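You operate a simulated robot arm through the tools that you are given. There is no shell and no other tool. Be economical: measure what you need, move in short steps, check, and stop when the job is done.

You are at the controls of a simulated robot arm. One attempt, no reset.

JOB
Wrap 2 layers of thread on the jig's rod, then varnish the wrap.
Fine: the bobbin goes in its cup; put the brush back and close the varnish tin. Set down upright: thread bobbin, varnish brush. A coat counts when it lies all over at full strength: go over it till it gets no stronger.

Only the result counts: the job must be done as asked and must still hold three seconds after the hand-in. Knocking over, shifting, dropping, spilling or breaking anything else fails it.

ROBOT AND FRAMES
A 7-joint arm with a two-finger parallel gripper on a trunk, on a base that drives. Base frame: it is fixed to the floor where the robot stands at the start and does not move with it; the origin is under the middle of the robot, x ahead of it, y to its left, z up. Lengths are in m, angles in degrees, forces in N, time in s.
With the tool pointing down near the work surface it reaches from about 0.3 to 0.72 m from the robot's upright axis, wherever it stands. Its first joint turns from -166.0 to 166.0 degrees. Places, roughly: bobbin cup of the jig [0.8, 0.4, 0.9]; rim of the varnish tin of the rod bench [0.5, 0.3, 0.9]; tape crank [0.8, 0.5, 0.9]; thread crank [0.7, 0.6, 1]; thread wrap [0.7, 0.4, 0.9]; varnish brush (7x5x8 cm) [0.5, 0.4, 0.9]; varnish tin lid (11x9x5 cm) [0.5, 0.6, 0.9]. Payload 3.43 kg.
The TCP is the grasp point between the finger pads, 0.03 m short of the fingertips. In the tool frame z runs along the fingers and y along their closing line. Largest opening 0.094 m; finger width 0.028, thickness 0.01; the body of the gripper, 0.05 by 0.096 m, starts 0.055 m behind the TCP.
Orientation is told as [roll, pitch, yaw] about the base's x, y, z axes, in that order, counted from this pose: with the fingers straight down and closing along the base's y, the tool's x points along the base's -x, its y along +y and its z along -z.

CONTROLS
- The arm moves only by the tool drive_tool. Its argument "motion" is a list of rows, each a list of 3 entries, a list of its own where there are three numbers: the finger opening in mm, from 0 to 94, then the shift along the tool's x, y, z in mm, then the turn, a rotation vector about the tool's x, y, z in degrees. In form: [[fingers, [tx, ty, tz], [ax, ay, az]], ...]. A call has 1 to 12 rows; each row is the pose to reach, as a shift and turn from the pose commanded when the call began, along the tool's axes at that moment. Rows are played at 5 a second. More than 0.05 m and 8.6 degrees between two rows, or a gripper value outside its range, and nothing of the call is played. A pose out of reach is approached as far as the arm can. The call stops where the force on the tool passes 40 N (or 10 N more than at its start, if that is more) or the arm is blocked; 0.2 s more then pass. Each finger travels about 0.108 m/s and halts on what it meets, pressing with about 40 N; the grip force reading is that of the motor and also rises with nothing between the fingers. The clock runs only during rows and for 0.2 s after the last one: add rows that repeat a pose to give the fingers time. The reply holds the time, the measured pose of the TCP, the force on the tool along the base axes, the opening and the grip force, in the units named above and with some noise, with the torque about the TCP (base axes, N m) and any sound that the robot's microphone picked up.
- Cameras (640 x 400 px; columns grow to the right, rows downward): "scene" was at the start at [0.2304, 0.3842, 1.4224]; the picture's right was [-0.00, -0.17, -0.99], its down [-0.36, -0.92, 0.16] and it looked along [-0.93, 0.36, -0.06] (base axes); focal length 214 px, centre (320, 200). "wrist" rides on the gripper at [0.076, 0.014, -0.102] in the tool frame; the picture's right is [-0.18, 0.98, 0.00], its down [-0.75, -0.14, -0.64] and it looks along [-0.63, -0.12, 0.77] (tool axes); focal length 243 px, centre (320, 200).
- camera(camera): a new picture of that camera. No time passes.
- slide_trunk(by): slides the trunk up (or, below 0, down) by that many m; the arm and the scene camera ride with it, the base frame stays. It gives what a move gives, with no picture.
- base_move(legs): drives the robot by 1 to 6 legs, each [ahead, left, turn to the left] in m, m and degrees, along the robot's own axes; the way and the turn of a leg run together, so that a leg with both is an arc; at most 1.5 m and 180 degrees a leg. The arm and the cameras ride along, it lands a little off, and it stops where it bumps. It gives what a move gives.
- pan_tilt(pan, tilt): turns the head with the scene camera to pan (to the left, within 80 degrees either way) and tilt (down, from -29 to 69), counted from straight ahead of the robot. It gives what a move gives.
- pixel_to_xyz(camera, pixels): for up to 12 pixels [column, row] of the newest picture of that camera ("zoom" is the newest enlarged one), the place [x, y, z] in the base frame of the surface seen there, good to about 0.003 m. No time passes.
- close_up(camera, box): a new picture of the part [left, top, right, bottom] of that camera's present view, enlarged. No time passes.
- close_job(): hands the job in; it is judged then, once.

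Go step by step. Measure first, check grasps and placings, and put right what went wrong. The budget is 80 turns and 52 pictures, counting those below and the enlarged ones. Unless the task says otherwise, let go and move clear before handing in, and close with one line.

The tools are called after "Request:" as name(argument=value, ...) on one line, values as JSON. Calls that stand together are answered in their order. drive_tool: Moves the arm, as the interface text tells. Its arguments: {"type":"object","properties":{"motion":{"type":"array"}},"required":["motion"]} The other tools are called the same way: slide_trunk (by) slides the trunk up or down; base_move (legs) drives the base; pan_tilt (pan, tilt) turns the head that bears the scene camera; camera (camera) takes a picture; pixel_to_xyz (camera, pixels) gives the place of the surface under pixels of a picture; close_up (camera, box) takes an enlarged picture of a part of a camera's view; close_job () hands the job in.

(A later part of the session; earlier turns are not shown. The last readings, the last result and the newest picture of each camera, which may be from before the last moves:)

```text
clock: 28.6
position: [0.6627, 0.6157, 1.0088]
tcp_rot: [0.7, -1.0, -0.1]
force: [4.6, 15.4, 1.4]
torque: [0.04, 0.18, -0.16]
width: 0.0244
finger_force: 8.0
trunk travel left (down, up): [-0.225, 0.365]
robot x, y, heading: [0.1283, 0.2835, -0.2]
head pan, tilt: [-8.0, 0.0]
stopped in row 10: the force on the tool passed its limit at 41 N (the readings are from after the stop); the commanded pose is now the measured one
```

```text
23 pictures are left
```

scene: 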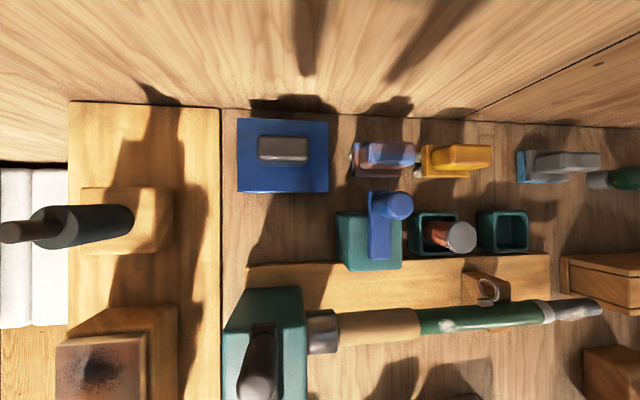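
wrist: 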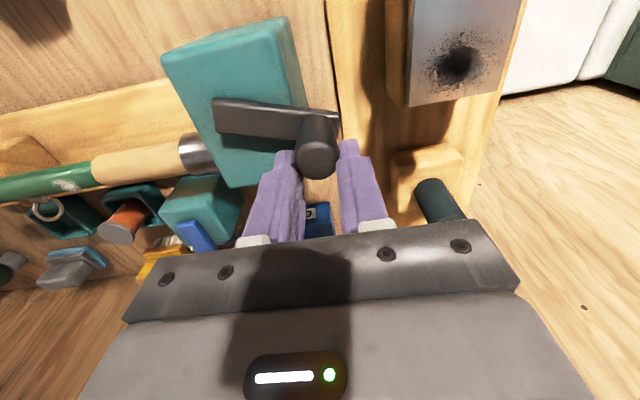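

The move stopped at about 290° on a 41 N force; the knob has slid a little in the pads. I'll look closely at the crank and the rod for any wrap.

Request:
close_up(camera="wrist", box=[0, 80, 360, 280])

Request:
pixel_to_xyz(camera="wrist", pixels=[[230, 117], [260, 117], [290, 125], [318, 155], [318, 130], [190, 160], [200, 130], [70, 185]])

```text
1.78 times, centred on (180, 180) of wrist
```

zoom: 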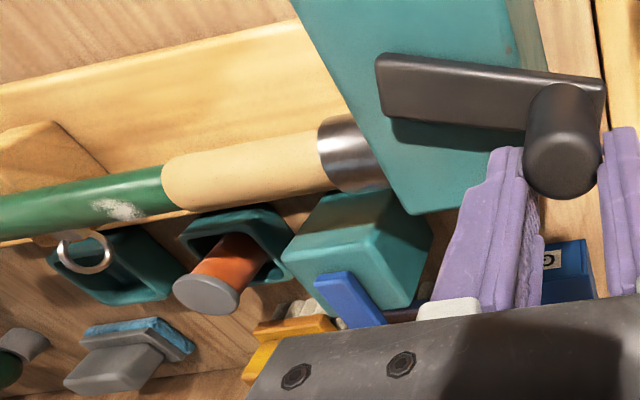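

```text
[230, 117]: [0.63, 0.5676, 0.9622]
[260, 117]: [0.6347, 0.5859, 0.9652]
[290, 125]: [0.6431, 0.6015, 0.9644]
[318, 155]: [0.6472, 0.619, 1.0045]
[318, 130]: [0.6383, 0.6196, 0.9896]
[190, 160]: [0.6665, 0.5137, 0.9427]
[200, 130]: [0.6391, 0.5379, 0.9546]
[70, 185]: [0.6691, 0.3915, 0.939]
```

Fitting the four knob positions gives the pivot at (0.636, 0.5696) with radius 50 mm; my circle was too small. I'll release, recentre on the knob at (0.649, 0.618) and regrip.

Request:
drive_tool(motion=[[45, [0, 0, 0], [0, 0, 0]], [45, [0, 0, 0], [0, 0, 0]], [45, [13, 2, 2], [0.7, 1, 0]], [45, [13, 2, 2], [0.7, 1, 0]], [15, [13, 2, 2], [0.7, 1, 0]], [15, [13, 2, 2], [0.7, 1, 0]]])

Request:
camera(camera="wrist")

Request:
pixel_to_xyz(camera="wrist", pixels=[[318, 170], [318, 180], [318, 160]])

```text
clock: 30.0
position: [0.649, 0.6157, 1.007]
tcp_rot: [-0.2, 0.1, -0.2]
force: [2.2, 11.1, -0.8]
torque: [0.94, -0.03, -0.04]
width: 0.0236
finger_force: 44.9
trunk travel left (down, up): [-0.225, 0.365]
robot x, y, heading: [0.1269, 0.2805, -0.2]
head pan, tilt: [-8.0, 0.0]
```

```text
21 pictures are left
```

wrist: 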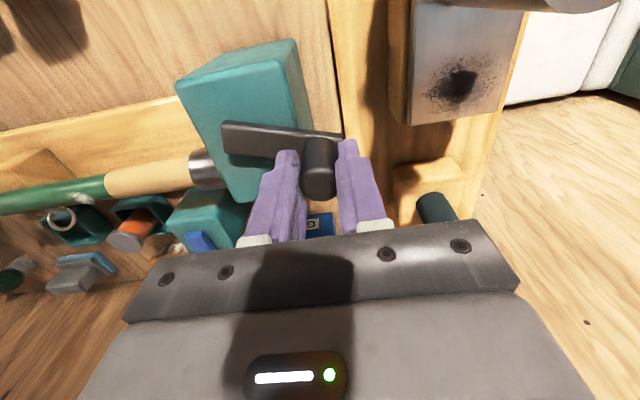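

```text
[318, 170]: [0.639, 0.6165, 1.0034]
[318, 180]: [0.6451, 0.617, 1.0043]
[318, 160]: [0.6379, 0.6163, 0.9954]
```

Regripped and level. Now a full clockwise run on the corrected circle (R 50 mm).

Request:
drive_tool(motion=[[15, [-17.4, -7.8, 0], [0, 0, 0]], [15, [-30.3, -22.5, 0], [0, 0, 0]], [15, [-36.6, -41, 0], [0, 0, 0]], [15, [-35.3, -60.4, 0], [0, 0, 0]], [15, [-26.7, -77.9, 0], [0, 0, 0]], [15, [-12, -90.8, 0], [0, 0, 0]], [15, [6.5, -97.1, 0], [0, 0, 0]], [15, [25.9, -95.8, 0], [0, 0, 0]], [15, [43.4, -87.2, 0], [0, 0, 0]], [15, [56.3, -72.5, 0], [0, 0, 0]], [15, [62.6, -54, 0], [0, 0, 0]], [15, [61.3, -34.6, 0], [0, 0, 0]]])

Request:
camera(camera="wrist")

```text
clock: 32.6
position: [0.586, 0.5783, 1.0073]
tcp_rot: [-0.2, 0.1, -0.2]
force: [-6.9, -7.7, 7.6]
torque: [-0.22, -0.2, -0.46]
width: 0.0234
finger_force: 45.2
trunk travel left (down, up): [-0.225, 0.365]
robot x, y, heading: [0.1199, 0.2842, 0.0]
head pan, tilt: [-8.0, 0.0]
```

```text
20 pictures are left
```

wrist: 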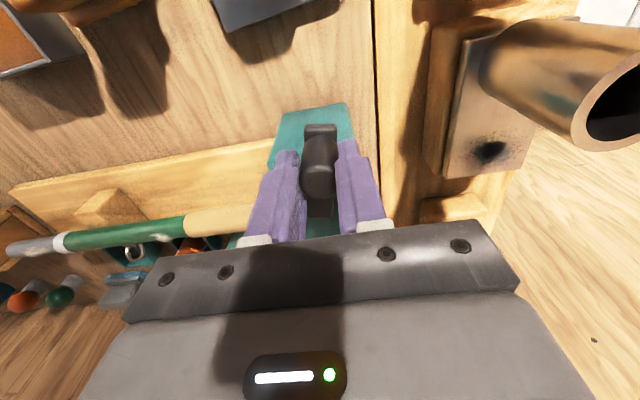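

That ran with no stop. I'll enlarge the rod to see whether any thread was laid.

Request:
close_up(camera="wrist", box=[0, 180, 260, 310])

```text
2.46 times, centred on (130, 245) of wrist
```

zoom: 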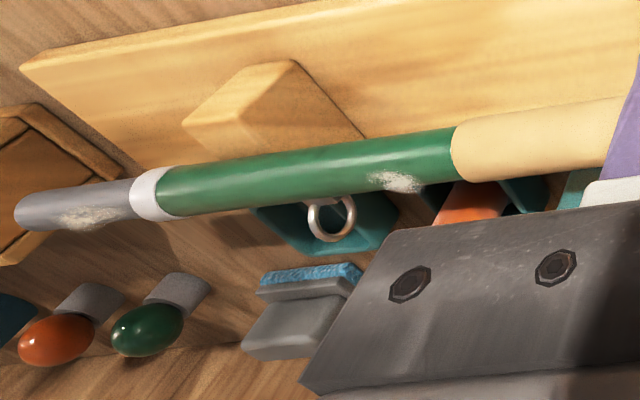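

No thread is visible after 1.5 clockwise turns, so I'll try the other direction.

Request:
drive_tool(motion=[[15, [1.3, -19.4, 0], [0, 0, 0]], [15, [-5, -37.9, 0], [0, 0, 0]], [15, [-17.9, -52.6, 0], [0, 0, 0]], [15, [-35.4, -61.2, 0], [0, 0, 0]], [15, [-54.8, -62.5, 0], [0, 0, 0]], [15, [-73.3, -56.2, 0], [0, 0, 0]], [15, [-88, -43.3, 0], [0, 0, 0]], [15, [-96.6, -25.8, 0], [0, 0, 0]], [15, [-97.9, -6.4, 0], [0, 0, 0]], [15, [-91.6, 12.1, 0], [0, 0, 0]], [15, [-78.7, 26.8, 0], [0, 0, 0]], [15, [-61.2, 35.4, 0], [0, 0, 0]]])

Request:
close_up(camera="wrist", box=[0, 100, 360, 280])

```text
clock: 35.2
position: [0.6505, 0.6143, 1.0093]
tcp_rot: [-0.1, -0.1, -0.3]
force: [12.0, -6.8, 25.4]
torque: [-0.06, -0.73, 0.64]
width: 0.0232
finger_force: 44.6
trunk travel left (down, up): [-0.225, 0.365]
robot x, y, heading: [0.1241, 0.2821, -0.2]
head pan, tilt: [-8.0, 0.0]
```

```text
1.78 times, centred on (180, 190) of wrist
```

zoom: 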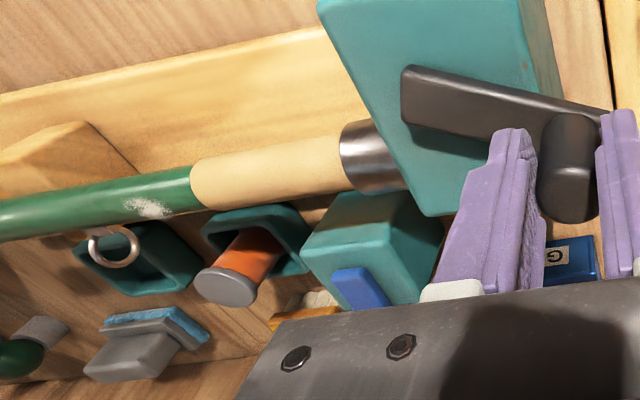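

Still no wrap, and an upward 25 N preload has built up. I'll relax the grip, regrip, and continue counter-clockwise.

Request:
drive_tool(motion=[[40, [0, 0, 0], [0, 0, 0]], [40, [0, 0, 0], [0, 0, 0]], [15, [0, 0, 0], [0, 0, 0]], [15, [0, 0, 0], [0, 0, 0]]])

Request:
drive_tool(motion=[[15, [19.5, 2.1, 0], [0, 0, 0]], [15, [38, -4.2, 0], [0, 0, 0]], [15, [52.7, -17.1, 0], [0, 0, 0]], [15, [61.3, -34.6, 0], [0, 0, 0]], [15, [62.6, -54, 0], [0, 0, 0]], [15, [56.3, -72.5, 0], [0, 0, 0]], [15, [43.4, -87.2, 0], [0, 0, 0]], [15, [25.9, -95.8, 0], [0, 0, 0]], [15, [6.5, -97.1, 0], [0, 0, 0]], [15, [-12, -90.8, 0], [0, 0, 0]], [15, [-26.7, -77.9, 0], [0, 0, 0]], [15, [-35.3, -60.4, 0], [0, 0, 0]]])

Request:
close_up(camera="wrist", box=[0, 60, 400, 280])

```text
clock: 36.2
position: [0.6493, 0.6148, 1.008]
tcp_rot: [-0.3, 0.4, -0.3]
force: [-1.7, -1.4, -6.8]
torque: [-0.11, 0.32, -0.1]
width: 0.0254
finger_force: 45.0
trunk travel left (down, up): [-0.225, 0.365]
robot x, y, heading: [0.1227, 0.2825, -0.3]
head pan, tilt: [-8.0, 0.0]
```

```text
clock: 38.8
position: [0.6881, 0.551, 1.0093]
tcp_rot: [-0.2, -0.1, -0.4]
force: [6.4, -8.8, 4.4]
torque: [0.14, -0.72, 0.3]
width: 0.0236
finger_force: 43.6
trunk travel left (down, up): [-0.225, 0.365]
robot x, y, heading: [0.1249, 0.281, -0.5]
head pan, tilt: [-8.0, 0.0]
```

```text
1.60 times, centred on (200, 170) of wrist
```

zoom: 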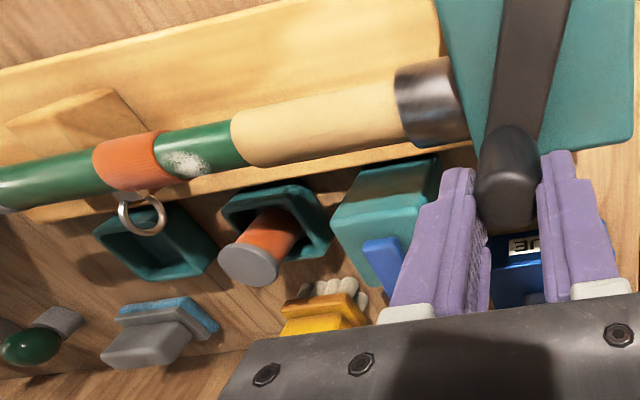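

An orange thread band has appeared at zoom (128,160): counter-clockwise lays thread. I'll take a baseline close-up of it before turning further.

Request:
close_up(camera="wrist", box=[40, 130, 140, 200])

Request:
pixel_to_xyz(camera="zoom", pixels=[[200, 240], [440, 220], [320, 160], [320, 200], [320, 260], [250, 200], [400, 200]])

```text
5.71 times, centred on (90, 165) of wrist
```

zoom: 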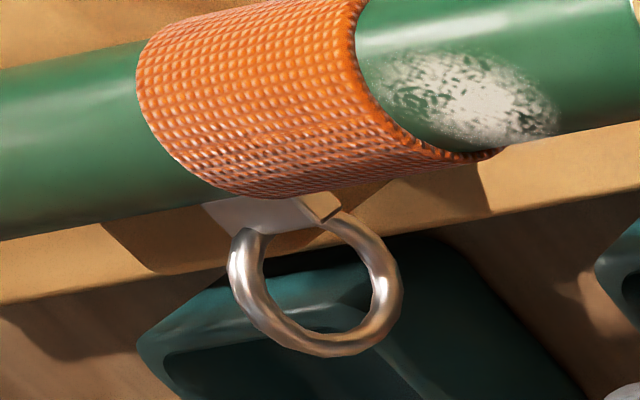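

```text
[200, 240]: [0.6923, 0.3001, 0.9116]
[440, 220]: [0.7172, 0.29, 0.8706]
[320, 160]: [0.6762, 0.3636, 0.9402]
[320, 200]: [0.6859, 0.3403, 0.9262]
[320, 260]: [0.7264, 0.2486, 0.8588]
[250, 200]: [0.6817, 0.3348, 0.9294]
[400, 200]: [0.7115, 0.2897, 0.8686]
```

Baseline recorded. I'll turn another 210° counter-clockwise, so the total passes two full turns, and compare.

Request:
drive_tool(motion=[[15, [-1.3, 19.4, 0], [0, 0, 0]], [15, [5, 37.9, 0], [0, 0, 0]], [15, [17.9, 52.6, 0], [0, 0, 0]], [15, [35.4, 61.2, 0], [0, 0, 0]], [15, [54.8, 62.5, 0], [0, 0, 0]], [15, [73.3, 56.2, 0], [0, 0, 0]], [15, [88, 43.3, 0], [0, 0, 0]], [15, [96.6, 25.8, 0], [0, 0, 0]], [15, [98.3, 8.5, 0], [0, 0, 0]], [15, [96.6, 0, 0], [0, 0, 0]]])

Request:
close_up(camera="wrist", box=[20, 170, 180, 270])

```text
clock: 40.4
position: [0.5992, 0.6133, 1.0089]
tcp_rot: [0.5, -0.3, 0.5]
force: [-4.0, 2.6, 2.9]
torque: [-0.2, -0.16, -0.05]
width: 0.0236
finger_force: 45.4
trunk travel left (down, up): [-0.225, 0.365]
robot x, y, heading: [0.1266, 0.2832, 0.2]
head pan, tilt: [-8.0, 0.0]
stopped in row 7: the force on the tool passed its limit at 47 N (the readings are from after the stop); the commanded pose is now the measured one
```

```text
4.00 times, centred on (100, 220) of wrist
```

zoom: 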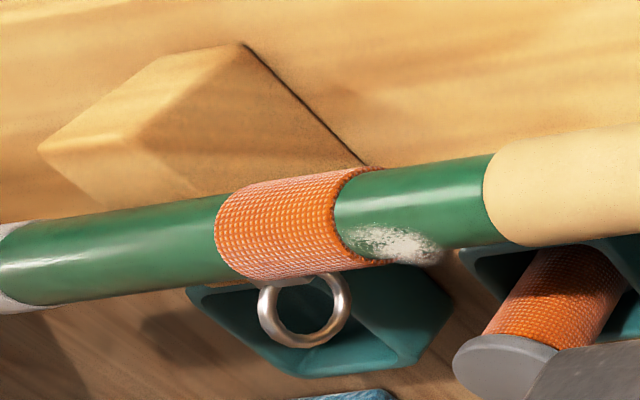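

It stopped at 47 N near 130°, probably with the knob off-centre in the pads. I'll check the knob.

Request:
camera(camera="wrist")

Request:
pixel_to_xyz(camera="wrist", pixels=[[318, 160], [318, 175], [318, 185], [290, 140], [260, 150], [240, 160], [300, 120], [340, 140]])

```text
14 pictures are left
```

wrist: 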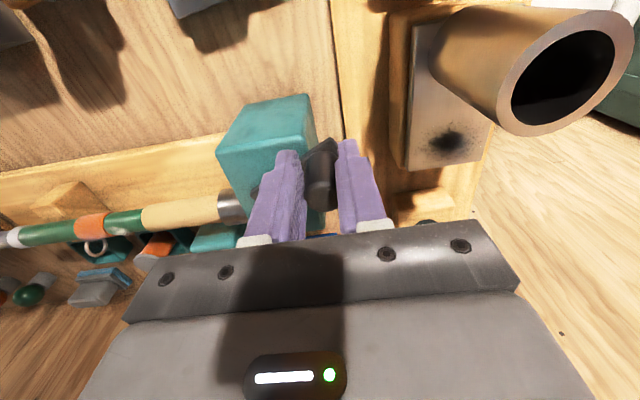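

```text
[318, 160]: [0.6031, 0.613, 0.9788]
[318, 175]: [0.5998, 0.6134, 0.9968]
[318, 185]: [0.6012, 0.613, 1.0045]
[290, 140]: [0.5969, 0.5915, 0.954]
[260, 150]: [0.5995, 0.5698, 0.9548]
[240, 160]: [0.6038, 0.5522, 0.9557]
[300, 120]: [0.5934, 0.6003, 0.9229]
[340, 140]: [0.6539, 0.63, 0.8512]
```

The knob is about 4 mm off in x. I'll open, recentre, level out and regrip.

Request:
drive_tool(motion=[[45, [0, 0, 0], [0, 0, 0]], [45, [0, 0, 0], [0, 0, 0]], [45, [-4, -1, 1], [0.5, 0.3, 0.8]], [45, [-4, -1, 1], [0.5, 0.3, 0.8]], [15, [-4, -1, 1], [0.5, 0.3, 0.8]], [15, [-4, -1, 1], [0.5, 0.3, 0.8]]])

```text
clock: 41.8
position: [0.6051, 0.6134, 1.0093]
tcp_rot: [0.0, 0.1, -0.3]
force: [-1.3, 10.5, 5.3]
torque: [0.35, 0.25, 0.23]
width: 0.0234
finger_force: 44.7
trunk travel left (down, up): [-0.225, 0.365]
robot x, y, heading: [0.1232, 0.2822, -0.1]
head pan, tilt: [-8.0, 0.0]
```

Request:
drive_tool(motion=[[15, [9.2, -10.3, 0], [0, 0, 0]], [15, [15.7, -22.2, 0], [0, 0, 0]], [15, [18.7, -35.2, 0], [0, 0, 0]], [15, [18.8, -48.4, 0], [0, 0, 0]], [15, [17.9, -54.4, 0], [0, 0, 0]]])

Request:
close_up(camera="wrist", box=[20, 190, 220, 300])

```text
clock: 42.5
position: [0.5814, 0.5854, 1.0088]
tcp_rot: [0.2, 0.4, 0.1]
force: [-9.4, 3.7, 9.0]
torque: [-0.09, 1.01, 0.06]
width: 0.0231
finger_force: 45.3
trunk travel left (down, up): [-0.225, 0.365]
robot x, y, heading: [0.1172, 0.2829, 0.0]
head pan, tilt: [-8.0, 0.0]
stopped in row 3: the force on the tool passed its limit at 55 N (the readings are from after the stop); the commanded pose is now the measured one
```

```text
3.20 times, centred on (120, 245) of wrist
```

zoom: 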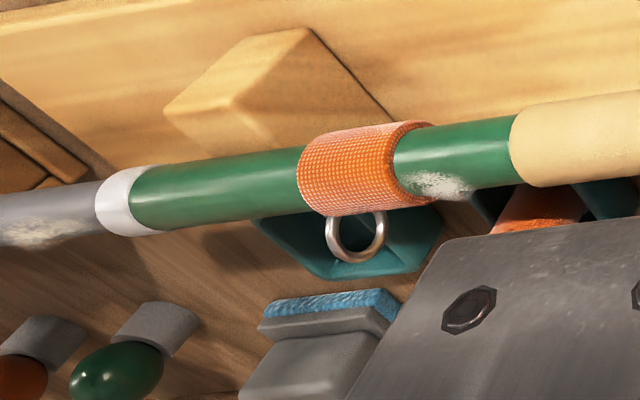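

The band now seems thicker than before (about 1.19 × rod against 1.07). I'll enlarge it to confirm.

Request:
close_up(camera="wrist", box=[92, 206, 172, 266])

```text
6.67 times, centred on (132, 236) of wrist
```

zoom: 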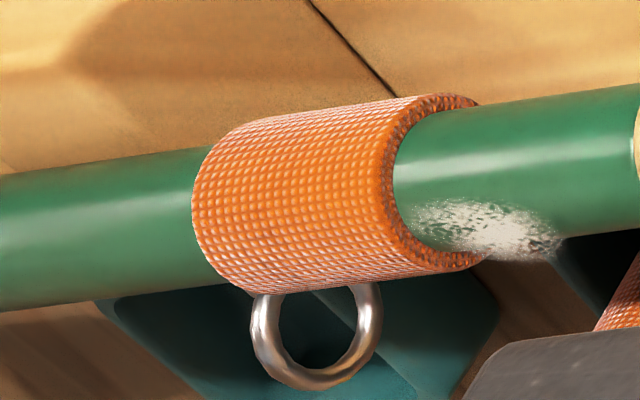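

The band clearly shows a second layer, so the winding is done. I'll release the crank, rise, and go above the brush.

Request:
drive_tool(motion=[[45, [0, 0, 0], [0, 0, 0]], [60, [0, 0, 0], [0, 0, 0]], [60, [0, 0, -45], [0, 0, 0]], [60, [0, 0, -90], [0.2, -0.4, 0.1]], [80, [30, -40, -90], [0.2, -0.4, 0.1]], [94, [60, -80, -90], [0.2, -0.4, 0.1]], [94, [90, -120, -90], [0.2, -0.4, 0.1]], [94, [120, -160, -90], [0.2, -0.4, 0.1]], [94, [120, -160, -90], [0.2, -0.4, 0.1]]])

Request:
camera(camera="wrist")

```text
clock: 44.5
position: [0.4665, 0.4232, 1.1013]
tcp_rot: [-0.2, 0.0, -0.1]
force: [-0.1, -1.1, -0.2]
torque: [0.0, -0.02, 0.04]
width: 0.0939
finger_force: 0.0
trunk travel left (down, up): [-0.225, 0.365]
robot x, y, heading: [0.1231, 0.2787, -0.1]
head pan, tilt: [-8.0, 0.0]
```

```text
11 pictures are left
```

wrist: 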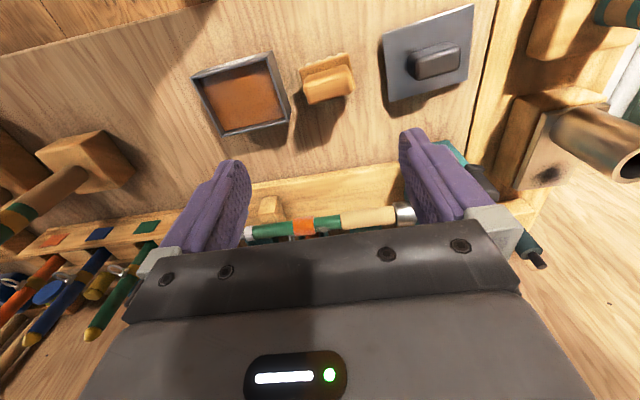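

Request:
pixel_to_xyz(camera="wrist", pixels=[[330, 88], [308, 92], [350, 86], [330, 96], [328, 72], [305, 70], [350, 60], [328, 65], [345, 75], [310, 80], [327, 62], [330, 80]])

Request:
pixel_to_xyz(camera="wrist", pixels=[[195, 75], [270, 55], [288, 110], [220, 135], [240, 95], [385, 38], [472, 8], [465, 80], [392, 100], [436, 62], [413, 68], [458, 58]])

```text
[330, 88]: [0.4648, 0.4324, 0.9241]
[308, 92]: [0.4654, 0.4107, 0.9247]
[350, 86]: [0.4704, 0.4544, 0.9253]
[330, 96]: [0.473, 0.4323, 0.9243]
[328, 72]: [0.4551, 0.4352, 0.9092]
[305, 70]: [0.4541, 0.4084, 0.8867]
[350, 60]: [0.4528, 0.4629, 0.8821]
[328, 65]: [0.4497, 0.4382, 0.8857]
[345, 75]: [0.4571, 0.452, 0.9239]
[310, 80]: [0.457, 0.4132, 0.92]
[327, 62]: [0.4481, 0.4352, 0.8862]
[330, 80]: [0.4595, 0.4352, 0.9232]
```

```text
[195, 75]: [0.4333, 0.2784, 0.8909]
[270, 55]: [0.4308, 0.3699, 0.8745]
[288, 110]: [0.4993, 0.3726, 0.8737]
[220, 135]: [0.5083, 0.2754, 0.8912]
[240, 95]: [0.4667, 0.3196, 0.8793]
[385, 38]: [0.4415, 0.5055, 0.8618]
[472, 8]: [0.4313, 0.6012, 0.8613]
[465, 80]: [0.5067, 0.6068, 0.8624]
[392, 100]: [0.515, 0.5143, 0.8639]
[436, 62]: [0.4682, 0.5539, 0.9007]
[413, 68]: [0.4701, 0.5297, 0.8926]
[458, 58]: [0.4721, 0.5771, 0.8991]
```

The brush handle is about 53 mm long, centred near (0.466, 0.429), top 0.924. I'll descend with the fingertips just above the brush base and close.

Request:
drive_tool(motion=[[94, [0, 6, 45], [0, 0, 0]], [94, [0, 6, 90], [0, 0, 0]], [94, [0, 6, 135], [0, 0, 0]], [94, [0, 6, 160], [0, 0, 0]], [94, [0, 6, 176], [0, 0, 0]], [94, [0, 6, 176], [0, 0, 0]], [70, [0, 6, 176], [0, 0, 0]], [45, [0, 6, 176], [0, 0, 0]], [30, [0, 6, 176], [0, 0, 0]], [30, [0, 6, 176], [0, 0, 0]]])

Request:
close_up(camera="wrist", box=[160, 20, 560, 250])

```text
clock: 46.7
position: [0.465, 0.4305, 0.9243]
tcp_rot: [-0.2, 0.1, -0.2]
force: [0.4, 0.3, -0.6]
torque: [0.01, 0.01, -0.01]
width: 0.0576
finger_force: 40.2
trunk travel left (down, up): [-0.225, 0.365]
robot x, y, heading: [0.1193, 0.2822, 0.2]
head pan, tilt: [-8.0, 0.0]
```

```text
1.60 times, centred on (360, 135) of wrist
```

zoom: 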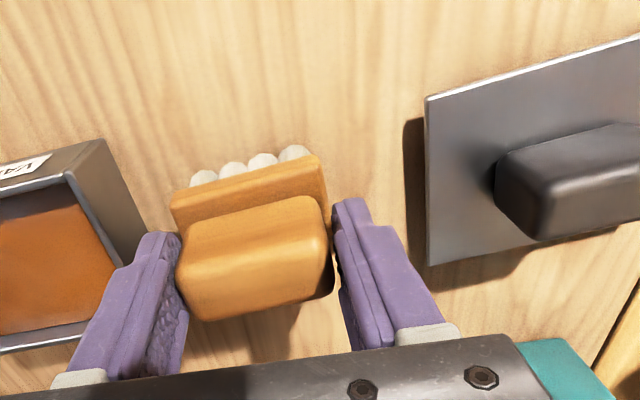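

Brush gripped (home TCP 0.465, 0.4305, 0.924). I'll lift it, carry it over the tin centre (0.468, 0.318) and dip the bristles about 8 mm.

Request:
drive_tool(motion=[[30, [0, 0, -45], [0, 0, 0]], [30, [0, 0, -85], [0, 0, 0]], [30, [-1, -40, -85], [0, 0, 0]], [30, [-2, -80, -85], [0, 0, 0]], [30, [-3, -112, -85], [0, 0, 0]], [30, [-3, -112, -60], [0, 0, 0]], [30, [-3, -112, -40], [0, 0, 0]], [30, [-3, -112, -30], [0, 0, 0]], [30, [-3, -112, -23], [0, 0, 0]], [30, [-3, -112, -23], [0, 0, 0]], [30, [-3, -112, -23], [0, 0, 0]]])

Request:
close_up(camera="wrist", box=[160, 20, 560, 250])

```text
clock: 48.6
position: [0.4675, 0.3173, 0.9524]
tcp_rot: [-0.2, -0.3, -0.2]
force: [-4.1, -0.5, 23.9]
torque: [-0.16, 0.1, 0.02]
width: 0.0576
finger_force: 40.3
trunk travel left (down, up): [-0.225, 0.365]
robot x, y, heading: [0.1214, 0.2842, -0.0]
head pan, tilt: [-8.0, 0.0]
stopped in row 9: the force on the tool passed its limit at 42 N (the readings are from after the stop); the commanded pose is now the measured one
```

```text
1.60 times, centred on (360, 135) of wrist
```

zoom: 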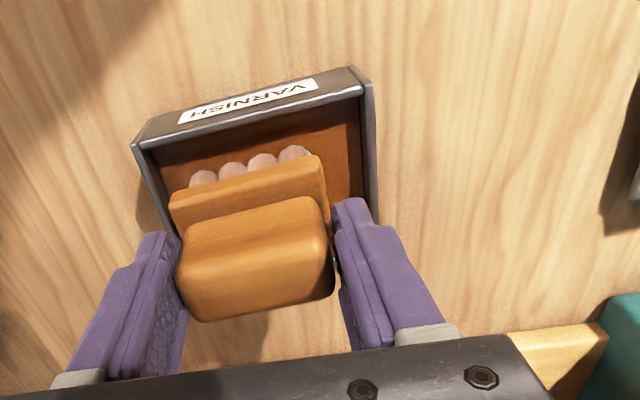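

The bristles are loaded (varnish surface met at TCP z 0.952). I'll lift and carry the brush over the wrap, stopping just above it.

Request:
drive_tool(motion=[[30, [0, 0, -40], [0, 0, 0]], [30, [0, 0, -80], [0, 0, 0]], [30, [0, 0, -115], [0, 0.2, 0]], [30, [-48, 7, -115], [0, 0.2, 0]], [30, [-96, 14, -115], [0, 0.2, 0]], [30, [-144, 21, -115], [0, 0.2, 0]], [30, [-192, 28, -115], [0, 0.2, 0]], [30, [-192, 28, -95], [0, 0.2, 0]], [30, [-192, 28, -80], [0, 0.2, 0]], [30, [-192, 28, -80], [0, 0.2, 0]]])

Request:
camera(camera="wrist")

```text
clock: 50.9
position: [0.6601, 0.3447, 1.0306]
tcp_rot: [-0.1, -0.1, -0.1]
force: [0.2, 0.1, -0.2]
torque: [0.01, 0.03, 0.01]
width: 0.0573
finger_force: 39.9
trunk travel left (down, up): [-0.225, 0.365]
robot x, y, heading: [0.1229, 0.2837, 0.3]
head pan, tilt: [-8.0, 0.0]
```

```text
8 pictures are left
```

wrist: 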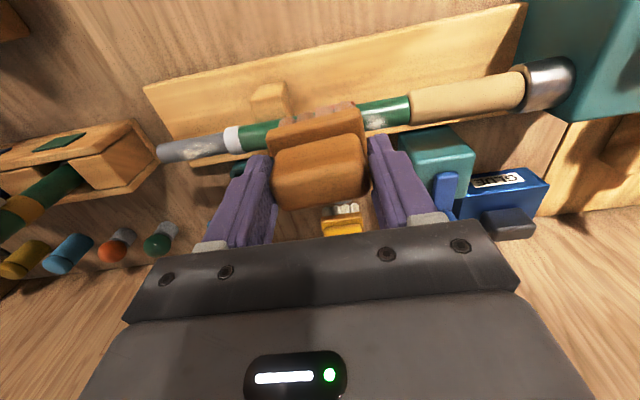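

The brush is over the band. I'll shift 8 mm left to centre on it, then lower to light contact.

Request:
drive_tool(motion=[[30, [0, 8, 0], [0, 0, 0]], [30, [0, 8, 4], [0, 0, 0]], [30, [0, 8, 7], [0, 0, 0]], [30, [0, 8, 9], [0, 0, 0]], [30, [0, 8, 10], [0, 0, 0]], [30, [0, 8, 10], [0, 0, 0]]])

```text
clock: 52.2
position: [0.6595, 0.3516, 1.0226]
tcp_rot: [-0.1, 0.0, -0.2]
force: [0.8, -0.1, -0.8]
torque: [0.01, -0.01, -0.01]
width: 0.0574
finger_force: 40.3
trunk travel left (down, up): [-0.225, 0.365]
robot x, y, heading: [0.1233, 0.2864, 0.3]
head pan, tilt: [-8.0, 0.0]
```

Request:
drive_tool(motion=[[30, [0, 0, 1], [0, 0, 0]], [30, [0, 0, 2], [0, 0, 0]], [30, [0, 0, 3], [0, 0, 0]], [30, [0, 0, 3], [0, 0, 0]]])

```text
clock: 53.2
position: [0.6596, 0.3525, 1.0186]
tcp_rot: [0.0, 0.0, -0.1]
force: [0.2, 1.4, -0.3]
torque: [-0.01, 0.01, 0.03]
width: 0.0575
finger_force: 40.2
trunk travel left (down, up): [-0.225, 0.365]
robot x, y, heading: [0.122, 0.281, 0.1]
head pan, tilt: [-8.0, 0.0]
```

Request:
drive_tool(motion=[[30, [0, 0, 1.5], [0, 0, 0]], [30, [0, 0, 3], [0, 0, 0]], [30, [0, 0, 4.5], [0, 0, 0]], [30, [0, 0, 6], [0, 0, 0]], [30, [0, 0, 6], [0, 0, 0]]])

Request:
close_up(camera="wrist", box=[200, 60, 440, 220])

```text
clock: 54.5
position: [0.6596, 0.3521, 1.0122]
tcp_rot: [-0.2, 0.0, -0.1]
force: [-0.1, 0.2, -0.7]
torque: [-0.01, -0.03, 0.01]
width: 0.0573
finger_force: 39.8
trunk travel left (down, up): [-0.225, 0.365]
robot x, y, heading: [0.1224, 0.2864, 0.3]
head pan, tilt: [-8.0, 0.0]
```

```text
2.50 times, centred on (320, 140) of wrist
```

zoom: 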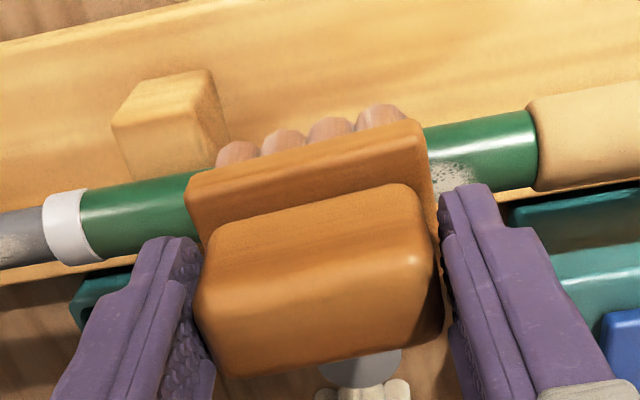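

Request:
drive_tool(motion=[[30, [0, 0, 1.5], [0, 0, 0]], [30, [0, 0, 3], [0, 0, 0]], [30, [0, 0, 4.5], [0, 0, 0]], [30, [0, 0, 6], [0, 0, 0]], [30, [0, 0, 6], [0, 0, 0]]])

```text
clock: 55.6
position: [0.6602, 0.3543, 1.0094]
tcp_rot: [-0.1, -0.4, 0.0]
force: [0.7, 5.0, 39.1]
torque: [0.06, -0.84, 0.33]
width: 0.0575
finger_force: 40.5
trunk travel left (down, up): [-0.225, 0.365]
robot x, y, heading: [0.1226, 0.2831, 0.0]
head pan, tilt: [-8.0, 0.0]
```

Contact is made (39 N, centred on the band in y). I'll ease to a lighter pressure and stroke back and forth.

Request:
drive_tool(motion=[[30, [0, 0, -2.5], [0, 0, 0]], [30, [-8, 0, -2.5], [0, 0, 0]], [30, [-8, 8, -2.5], [0, 0, 0]], [30, [-8, -8, -2.5], [0, 0, 0]], [30, [0, -8, -2.5], [0, 0, 0]], [30, [0, 8, -2.5], [0, 0, 0]], [30, [8, 8, -2.5], [0, 0, 0]], [30, [8, -8, -2.5], [0, 0, 0]], [30, [0, 0, -2.5], [0, 0, 0]], [30, [-8, 0, -2.5], [0, 0, 0]], [30, [8, 0, -2.5], [0, 0, 0]], [30, [0, 0, -2.5], [0, 0, 0]]])

```text
clock: 58.2
position: [0.6591, 0.3524, 1.0091]
tcp_rot: [0.0, -0.2, -0.1]
force: [-3.5, 0.6, 9.8]
torque: [0.3, 0.08, 0.09]
width: 0.0577
finger_force: 40.1
trunk travel left (down, up): [-0.225, 0.365]
robot x, y, heading: [0.1224, 0.2837, 0.1]
head pan, tilt: [-8.0, 0.0]
```

Contact at about 10 N through the strokes. I'll lift, move back over the tin, and look at the coat.

Request:
drive_tool(motion=[[30, [0, 0, -30], [0, 0, 0]], [30, [48, -9, -32], [0, 0, 0]], [30, [96, -18, -32], [0, 0, 0]], [30, [144, -27, -32], [0, 0, 0]], [30, [192, -35, -32], [0, 0, 0]], [30, [192, -35, -32], [0, 0, 0]]])

Request:
pan_tilt(pan=0, tilt=-20)

Request:
camera(camera="scene")

```text
clock: 59.6
position: [0.4697, 0.3184, 1.0396]
tcp_rot: [-0.1, 0.1, -0.2]
force: [-1.1, -0.2, -0.6]
torque: [0.01, -0.01, 0.01]
width: 0.0578
finger_force: 40.6
trunk travel left (down, up): [-0.225, 0.365]
robot x, y, heading: [0.1231, 0.2828, -0.1]
head pan, tilt: [-8.0, 0.0]
```

```text
clock: 60.5
position: [0.4701, 0.3193, 1.0387]
tcp_rot: [-0.2, 0.0, -0.1]
force: [0.1, 0.0, -0.4]
torque: [0.01, 0.01, 0.02]
width: 0.0579
finger_force: 39.8
trunk travel left (down, up): [-0.225, 0.365]
robot x, y, heading: [0.1198, 0.285, 0.1]
head pan, tilt: [0.0, -20.0]
```

```text
6 pictures are left
```

scene: 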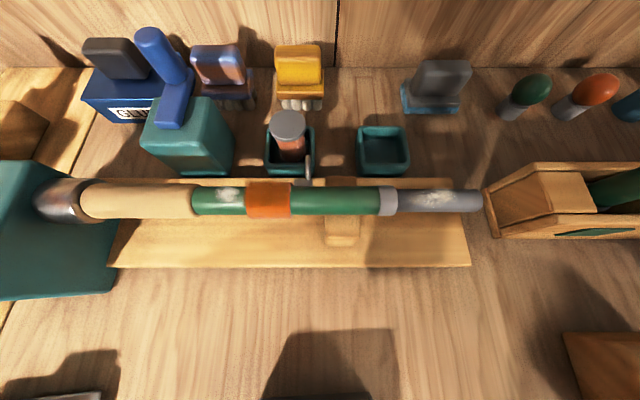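

Request:
pixel_to_xyz(camera="scene", pixels=[[250, 198], [268, 198], [288, 198], [268, 186], [268, 210], [308, 170], [308, 178]])

Request:
close_up(camera="scene", box=[228, 175, 308, 225])

```text
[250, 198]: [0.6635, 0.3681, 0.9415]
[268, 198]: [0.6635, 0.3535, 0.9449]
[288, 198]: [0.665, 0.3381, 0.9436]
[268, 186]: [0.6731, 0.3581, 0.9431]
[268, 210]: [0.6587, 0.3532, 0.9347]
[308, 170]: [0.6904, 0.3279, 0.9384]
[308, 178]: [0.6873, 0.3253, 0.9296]
```

```text
8.00 times, centred on (268, 200) of scene
```

zoom: 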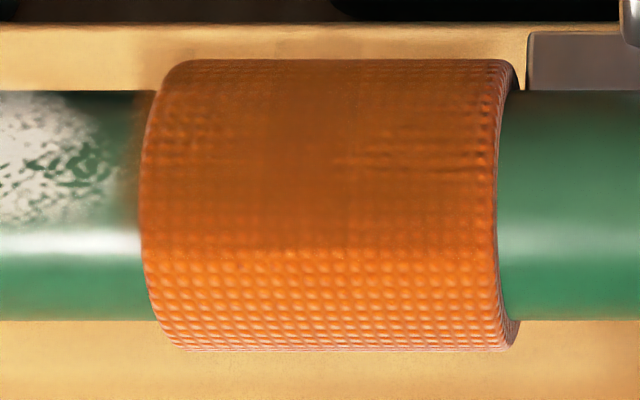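

The coat is strong along the top centre but weak at the ends and on the front. I'll re-dip, then stroke wider on top and tilt the brush for the sides.

Request:
drive_tool(motion=[[30, [1, 0, 45], [0, 0, 0]], [30, [1, 0, 75], [0, 0, 0]], [30, [1, 0, 86], [0, 0, 0]], [30, [1, 0, 86], [0, 0, 0]], [30, [1, 0, 45], [0, 0, 0]], [30, [1, 0, 0], [0, 0, 0]], [30, [-48, 8, 0], [0, 0, 0]], [30, [-96, 16, 0], [0, 0, 0]], [30, [-144, 25, 0], [0, 0, 0]], [30, [-192, 34, 0], [0, 0, 0]], [30, [-197, 34, 20], [0, 0, 0]], [30, [-197, 34, 28], [0, 0, 0]]])

Request:
drive_tool(motion=[[30, [0, 0, 3], [0, 0, 0]], [30, [0, 15, 3], [0, 0, 0]], [30, [0, -15, 3], [0, 0, 0]], [30, [-8, -15, 3], [0, 0, 0]], [30, [-8, 15, 3], [0, 0, 0]], [30, [8, 15, 3], [0, 0, 0]], [30, [8, -15, 3], [0, 0, 0]], [30, [16, -15, 3.5], [0, 0, 0]], [30, [16, 15, 3.5], [0, 0, 0]], [30, [8, 15, 3], [0, 0, 0]], [30, [8, -15, 3], [0, 0, 0]], [30, [0, 0, 3], [0, 0, 0]]])

```text
clock: 63.1
position: [0.6673, 0.3526, 1.0124]
tcp_rot: [-0.1, 0.0, -0.1]
force: [-0.5, -0.5, 0.3]
torque: [0.02, 0.0, -0.01]
width: 0.0574
finger_force: 40.2
trunk travel left (down, up): [-0.225, 0.365]
robot x, y, heading: [0.1248, 0.2854, 0.2]
head pan, tilt: [0.0, -20.0]
```

```text
clock: 63.9
position: [0.6633, 0.3522, 1.0123]
tcp_rot: [0.5, -0.3, 0.5]
force: [-3.5, 7.9, 7.3]
torque: [0.47, 0.24, 0.08]
width: 0.0584
finger_force: 24.8
trunk travel left (down, up): [-0.225, 0.365]
robot x, y, heading: [0.1216, 0.2859, 0.3]
head pan, tilt: [0.0, -20.0]
stopped in row 4: the force on the tool passed its limit at 45 N (the readings are from after the stop); the commanded pose is now the measured one
```

It snagged at the far corner, likely on the thread guide ring. I'll straighten up and stroke more gently, staying forward and away from the ring.

Request:
drive_tool(motion=[[30, [0, 4, -4], [0.5, 0.3, 0.6]], [30, [0, 6, 0], [0.5, 0.3, 0.6]], [30, [0, 8, 3], [0.5, 0.3, 0.6]], [30, [0, 20, 3], [0.5, 0.3, 0.6]], [30, [4, 20, 3], [0.5, 0.3, 0.6]], [30, [4, 0, 3], [0.5, 0.3, 0.6]], [30, [4, -8, 3], [0.5, 0.3, 0.6]], [30, [10, -8, 3], [0.5, 0.3, 0.6]], [30, [10, 10, 3], [0.5, 0.3, 0.6]], [30, [10, 20, 3], [0.5, 0.3, 0.6]], [30, [15, 8, 3], [0.5, 0.3, 0.6]], [30, [15, -6, 3], [0.5, 0.3, 0.6]]])

```text
clock: 66.5
position: [0.6519, 0.3439, 1.0075]
tcp_rot: [0.0, -0.1, 0.0]
force: [0.7, 4.3, 18.2]
torque: [-0.12, -0.39, 0.12]
width: 0.0577
finger_force: 39.4
trunk travel left (down, up): [-0.225, 0.365]
robot x, y, heading: [0.1255, 0.2846, 0.4]
head pan, tilt: [0.0, -20.0]
```

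Top strokes done. Now I'll lift, tilt the brush 40° toward the front of the band, and approach.

Request:
drive_tool(motion=[[30, [10, 9, -30], [0, 0, 0]], [30, [20, 9, -30], [0, -8, 0]], [30, [30, 9, -25], [0, -16, 0]], [30, [38, 9, -18], [0, -24, 0]], [30, [44, 9, -10], [0, -32, 0]], [30, [46, 9, 2], [0, -40, 0]], [30, [41, 9, 9], [0, -40, 0]], [30, [37, 9, 13], [0, -40, 0]], [30, [35, 9, 15], [0, -40, 0]], [30, [35, 9, 15], [0, -40, 0]]])

```text
clock: 68.7
position: [0.6156, 0.3509, 0.9921]
tcp_rot: [0.0, -39.9, -0.1]
force: [-0.6, -0.8, -0.9]
torque: [0.0, 0.03, 0.01]
width: 0.0577
finger_force: 39.3
trunk travel left (down, up): [-0.225, 0.365]
robot x, y, heading: [0.1217, 0.2833, 0.4]
head pan, tilt: [0.0, -20.0]
```

Request:
drive_tool(motion=[[30, [0, 0, 2], [0, 0, 0]], [30, [0, 0, 4], [0, 0, 0]], [30, [0, 10, 4], [0, 0, 0]], [30, [0, -6, 4], [0, 0, 0]], [30, [-7, -6, 4], [0, 0, 0]], [30, [-7, 10, 4], [0, 0, 0]], [30, [7, 10, 4], [0, 0, 0]], [30, [7, -6, 4], [0, 0, 0]], [30, [14, -6, 4], [0, 0, 0]], [30, [14, 10, 4], [0, 0, 0]], [30, [0, 10, 4], [0, 0, 0]], [30, [0, 0, 4], [0, 0, 0]]])

```text
clock: 71.3
position: [0.6202, 0.3543, 0.9879]
tcp_rot: [0.0, -39.9, 0.0]
force: [-4.6, 1.8, 4.6]
torque: [-0.02, 0.07, -0.04]
width: 0.0574
finger_force: 39.9
trunk travel left (down, up): [-0.225, 0.365]
robot x, y, heading: [0.1216, 0.2836, 0.3]
head pan, tilt: [0.0, -20.0]
```

Front strokes had light contact (about 6 N). I'll retract and bring the brush level above the band.

Request:
drive_tool(motion=[[30, [0, 0, -30], [0, 0, 0]], [30, [-20, 5, -50], [0, 8, 0]], [30, [-40, 10, -50], [0, 16, 0]], [30, [-60, 16, -45], [0, 24, 0]], [30, [-70, 16, -35], [0, 32, 0]], [30, [-77, 16, -29], [0, 40, 0]], [30, [-77, 16, -29], [0, 40, 0]]])

Request:
drive_tool(motion=[[30, [-15, 0, -10], [0, 8, 0]], [30, [-35, 0, -10], [0, 16, 0]], [30, [-55, 0, 0], [0, 24, 0]], [30, [-64, 0, 20], [0, 32, 0]], [30, [-67, 0, 49], [0, 35, 0]], [30, [-61, 0, 58], [0, 35, 0]], [30, [-57.6, 0, 63], [0, 35, 0]], [30, [-57.6, 0, 63], [0, 35, 0]]])

```text
clock: 72.9
position: [0.6606, 0.3688, 1.0615]
tcp_rot: [-0.1, 0.1, -0.2]
force: [0.3, 0.1, -1.2]
torque: [0.0, -0.01, -0.02]
width: 0.0578
finger_force: 40.5
trunk travel left (down, up): [-0.225, 0.365]
robot x, y, heading: [0.121, 0.2865, 0.4]
head pan, tilt: [0.0, -20.0]
```

```text
clock: 74.7
position: [0.7159, 0.3687, 0.9978]
tcp_rot: [-0.3, 35.1, -0.3]
force: [0.5, -0.3, -0.9]
torque: [0.01, 0.0, 0.0]
width: 0.0573
finger_force: 40.3
trunk travel left (down, up): [-0.225, 0.365]
robot x, y, heading: [0.1243, 0.2867, 0.1]
head pan, tilt: [0.0, -20.0]
```

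Request:
drive_tool(motion=[[30, [0, 0, 2], [0, 0, 0]], [30, [0, 0, 4.5], [0, 0, 0]], [30, [0, 8, 4.5], [0, 0, 0]], [30, [0, -2, 4.5], [0, 0, 0]], [30, [7, -2, 4.5], [0, 0, 0]], [30, [7, 8, 4.5], [0, 0, 0]], [30, [0, 8, 4.5], [0, 0, 0]], [30, [-6, 8, 4.5], [0, 0, 0]], [30, [-6, -2, 4.5], [0, 0, 0]], [30, [0, -2, 4.5], [0, 0, 0]], [30, [0, 4, 4.5], [0, 0, 0]]])

```text
clock: 77.1
position: [0.715, 0.3693, 0.9952]
tcp_rot: [-0.2, 34.9, -0.4]
force: [10.1, -6.2, 9.0]
torque: [-0.35, -0.21, 0.26]
width: 0.0574
finger_force: 40.3
trunk travel left (down, up): [-0.225, 0.365]
robot x, y, heading: [0.1239, 0.2883, 0.3]
head pan, tilt: [0.0, -20.0]
```

Back strokes were in contact (13 N). I'll retract, level, go back over the tin and inspect.

Request:
drive_tool(motion=[[30, [0, 0, -30], [0, 0, 0]], [30, [20, -3, -55], [0, -8, 0]], [30, [45, -6, -55], [0, -16, 0]], [30, [65, -8, -50], [0, -24, 0]], [30, [80, -9, -40], [0, -32, 0]], [30, [88, -10, -30], [0, -35, 0]], [30, [88, -10, -30], [0, -35, 0]]])

Request:
drive_tool(motion=[[30, [48, -10, 0], [0, 0, 0]], [30, [96, -20, 0], [0, 0, 0]], [30, [144, -30, 10], [0, 0, 0]], [30, [191, -41, 30], [0, 0, 0]], [30, [191, -41, 30], [0, 0, 0]]])

Request:
close_up(camera="scene", box=[208, 160, 328, 240])

```text
clock: 78.7
position: [0.6594, 0.3623, 1.0685]
tcp_rot: [0.0, 0.1, -0.2]
force: [0.1, -0.2, -1.0]
torque: [0.03, -0.05, 0.01]
width: 0.0574
finger_force: 39.9
trunk travel left (down, up): [-0.225, 0.365]
robot x, y, heading: [0.1258, 0.2851, 0.6]
head pan, tilt: [0.0, -20.0]
```

```text
refused: row 4 steps farther than a row can; nothing moved
```

```text
5.00 times, centred on (268, 200) of scene
```

zoom: 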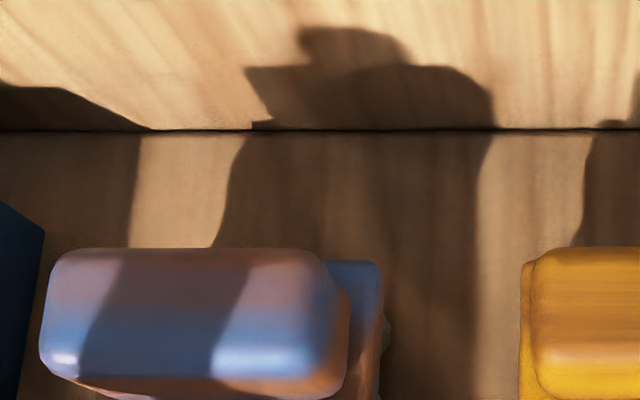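

One row was too long, so nothing moved. I'll redo the move and look.

Request:
drive_tool(motion=[[30, [45, -10, 0], [0, 0, 0]], [30, [90, -20, 5], [0, 0, 0]], [30, [130, -30, 15], [0, 0, 0]], [30, [165, -37, 25], [0, 0, 0]], [30, [190, -43, 29], [0, 0, 0]], [30, [190, -43, 29], [0, 0, 0]]])

Request:
close_up(camera="scene", box=[228, 175, 308, 225])

```text
clock: 80.1
position: [0.4691, 0.3207, 1.0413]
tcp_rot: [-0.2, 0.0, -0.2]
force: [-0.4, -0.5, -2.0]
torque: [-0.03, 0.0, 0.03]
width: 0.0573
finger_force: 40.0
trunk travel left (down, up): [-0.225, 0.365]
robot x, y, heading: [0.1245, 0.2824, -0.1]
head pan, tilt: [0.0, -20.0]
```

```text
8.00 times, centred on (268, 200) of scene
```

zoom: 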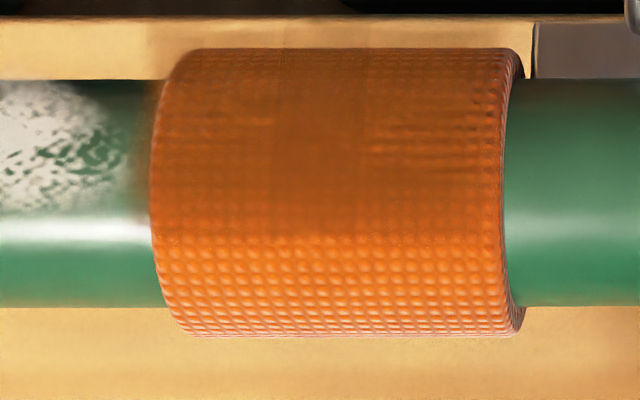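

The front and the band ends are still weakly coated; the brush was probably dry by the front strokes. I'll re-dip and go directly to the front.

Request:
drive_tool(motion=[[30, [1, -2, 45], [0, 0, 0]], [30, [1, -2, 75], [0, 0, 0]], [30, [1, -2, 87], [0, 0, 0]], [30, [1, -2, 87], [0, 0, 0]], [30, [1, -2, 87], [0, 0, 0]], [30, [1, -2, 45], [0, 0, 0]], [30, [1, -2, 0], [0, 0, 0]], [30, [-44, 9, 0], [0, 0, 0]], [30, [-88, 20, 0], [0, 0, 0]], [30, [-131, 32, 0], [0, 0, 0]], [30, [-131, 32, 0], [0, 0, 0]]])

Request:
drive_tool(motion=[[30, [0, 0, -5], [0, -8, 0]], [30, [0, 0, 0], [0, -16, 0]], [30, [0, 0, 5], [0, -24, 0]], [30, [0, 0, 15], [0, -32, 0]], [30, [-5, 0, 33], [0, -40, 0]], [30, [-5, 0, 33], [0, -45, 0]], [30, [-12, 0, 45], [0, -45, 0]], [30, [-17, 0, 52], [0, -45, 0]], [30, [-17, 0, 52], [0, -45, 0]]])

```text
clock: 82.5
position: [0.6023, 0.3526, 1.0402]
tcp_rot: [-0.1, -0.1, -0.2]
force: [0.0, -0.2, -1.4]
torque: [-0.01, 0.04, -0.01]
width: 0.0569
finger_force: 39.8
trunk travel left (down, up): [-0.225, 0.365]
robot x, y, heading: [0.1215, 0.2811, 0.0]
head pan, tilt: [0.0, -20.0]
```

```text
clock: 84.5
position: [0.6176, 0.3515, 0.989]
tcp_rot: [-0.1, -45.0, -0.2]
force: [-0.7, 0.2, -0.2]
torque: [0.03, -0.01, -0.02]
width: 0.0574
finger_force: 39.8
trunk travel left (down, up): [-0.225, 0.365]
robot x, y, heading: [0.1234, 0.2838, 0.3]
head pan, tilt: [0.0, -20.0]
```

Request:
drive_tool(motion=[[30, [0, 0, 3], [0, 0, 0]], [30, [0, 16, 3], [0, 0, 0]], [30, [0, 0, 3], [0, 0, 0]], [30, [0, -16, 3], [0, 0, 0]], [30, [6, -16, 3.5], [0, 0, 0]], [30, [6, 0, 3.5], [0, 0, 0]], [30, [6, 16, 3.5], [0, 0, 0]], [30, [13, 16, 3.5], [0, 0, 0]], [30, [13, 0, 3.5], [0, 0, 0]], [30, [13, -16, 3.5], [0, 0, 0]], [30, [6, -16, 3.5], [0, 0, 0]], [30, [6, 0, 3.5], [0, 0, 0]]])

```text
clock: 87.1
position: [0.6136, 0.3476, 0.9834]
tcp_rot: [-0.1, -45.3, -0.4]
force: [-18.3, -10.1, 18.8]
torque: [-0.19, -0.05, -0.17]
width: 0.0575
finger_force: 39.7
trunk travel left (down, up): [-0.225, 0.365]
robot x, y, heading: [0.1209, 0.2818, 0.3]
head pan, tilt: [0.0, -20.0]
```

Firm contact (26 N). I'll retract, return to the tin and check the effect.

Request:
drive_tool(motion=[[30, [0, 0, -30], [0, 0, 0]], [30, [0, -4, -60], [0, 8, 0]], [30, [0, -8, -85], [0, 16, 0]], [30, [0, -10, -100], [0, 24, 0]], [30, [-2, -13, -107], [0, 32, 0]], [30, [-2, -13, -107], [0, 40, 0]], [30, [-2, -13, -107], [0, 45.2, 0]], [30, [-2, -13, -107], [0, 45.2, 0]]])

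Request:
drive_tool(motion=[[30, [40, -8, 10], [0, 0, 0]], [30, [72, -17, 20], [0, 0, 0]], [30, [72, -17, 20], [0, 0, 0]]])

Request:
close_up(camera="scene", box=[228, 175, 308, 225])

```text
clock: 88.9
position: [0.5408, 0.3379, 1.0591]
tcp_rot: [0.0, 0.3, -0.2]
force: [-0.6, 0.5, -1.2]
torque: [-0.04, -0.03, 0.0]
width: 0.0575
finger_force: 40.4
trunk travel left (down, up): [-0.225, 0.365]
robot x, y, heading: [0.1212, 0.2845, 0.4]
head pan, tilt: [0.0, -20.0]
```

```text
clock: 89.7
position: [0.4691, 0.3224, 1.0407]
tcp_rot: [-0.1, 0.2, -0.2]
force: [-0.1, 0.2, -0.8]
torque: [-0.01, 0.02, -0.01]
width: 0.0576
finger_force: 40.6
trunk travel left (down, up): [-0.225, 0.365]
robot x, y, heading: [0.1223, 0.2899, 0.4]
head pan, tilt: [0.0, -20.0]
```

```text
8.00 times, centred on (268, 200) of scene
```

zoom: 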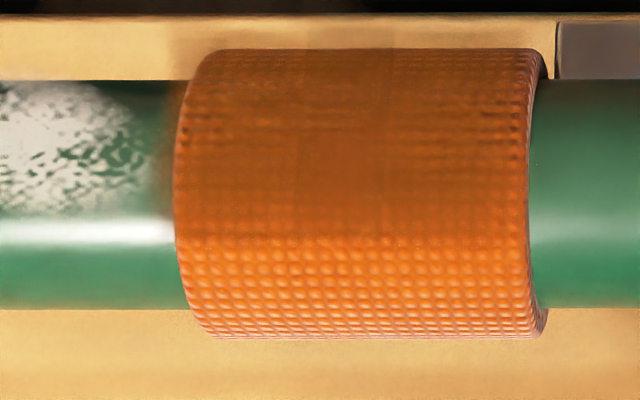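

Turns remain, so I'll keep building the coat. Next is a fresh dip and a steeper 60° approach to the lower front of the band.

Request:
drive_tool(motion=[[30, [1, -4, 45], [0, 0, 0]], [30, [1, -4, 75], [0, 0, 0]], [30, [1, -4, 86.5], [0, 0, 0]], [30, [1, -4, 86.5], [0, 0, 0]], [30, [1, -4, 86.5], [0, 0, 0]], [30, [1, -4, 45], [0, 0, 0]], [30, [1, -4, 0], [0, 0, 0]], [30, [-40, 9, -9], [0, 0, 0]], [30, [-80, 20, -9], [0, 0, 0]], [30, [-111, 31, -9], [0, 0, 0]], [30, [-111, 31, -9], [0, 0, 0]]])

Request:
drive_tool(motion=[[30, [0, 0, 0], [0, -8, 0]], [30, [0, 0, 0], [0, -16, 0]], [30, [0, 0, 8], [0, -24, 0]], [30, [0, 0, 20], [0, -32, 0]], [30, [0, 0, 35], [0, -40, 0]], [30, [0, 0, 50], [0, -48, 0]], [30, [-3, 0, 65], [0, -56, 0]], [30, [-3, 0, 71], [0, -60, 0]], [30, [-12, 0, 76], [0, -60, 0]], [30, [-20, 0, 80.5], [0, -60, 0]], [30, [-20, 0, 80.5], [0, -60, 0]]])

```text
clock: 92.1
position: [0.5797, 0.3525, 1.0488]
tcp_rot: [-0.1, 0.2, -0.2]
force: [0.1, -0.2, -0.3]
torque: [0.02, -0.02, -0.03]
width: 0.0575
finger_force: 40.5
trunk travel left (down, up): [-0.225, 0.365]
robot x, y, heading: [0.1233, 0.2856, 0.1]
head pan, tilt: [0.0, -20.0]
```

```text
clock: 94.5
position: [0.5995, 0.3512, 0.9676]
tcp_rot: [-0.4, -59.8, 0.0]
force: [-6.0, -1.2, 5.8]
torque: [0.03, -0.15, -0.03]
width: 0.0575
finger_force: 39.8
trunk travel left (down, up): [-0.225, 0.365]
robot x, y, heading: [0.1235, 0.286, 0.4]
head pan, tilt: [0.0, -20.0]
```

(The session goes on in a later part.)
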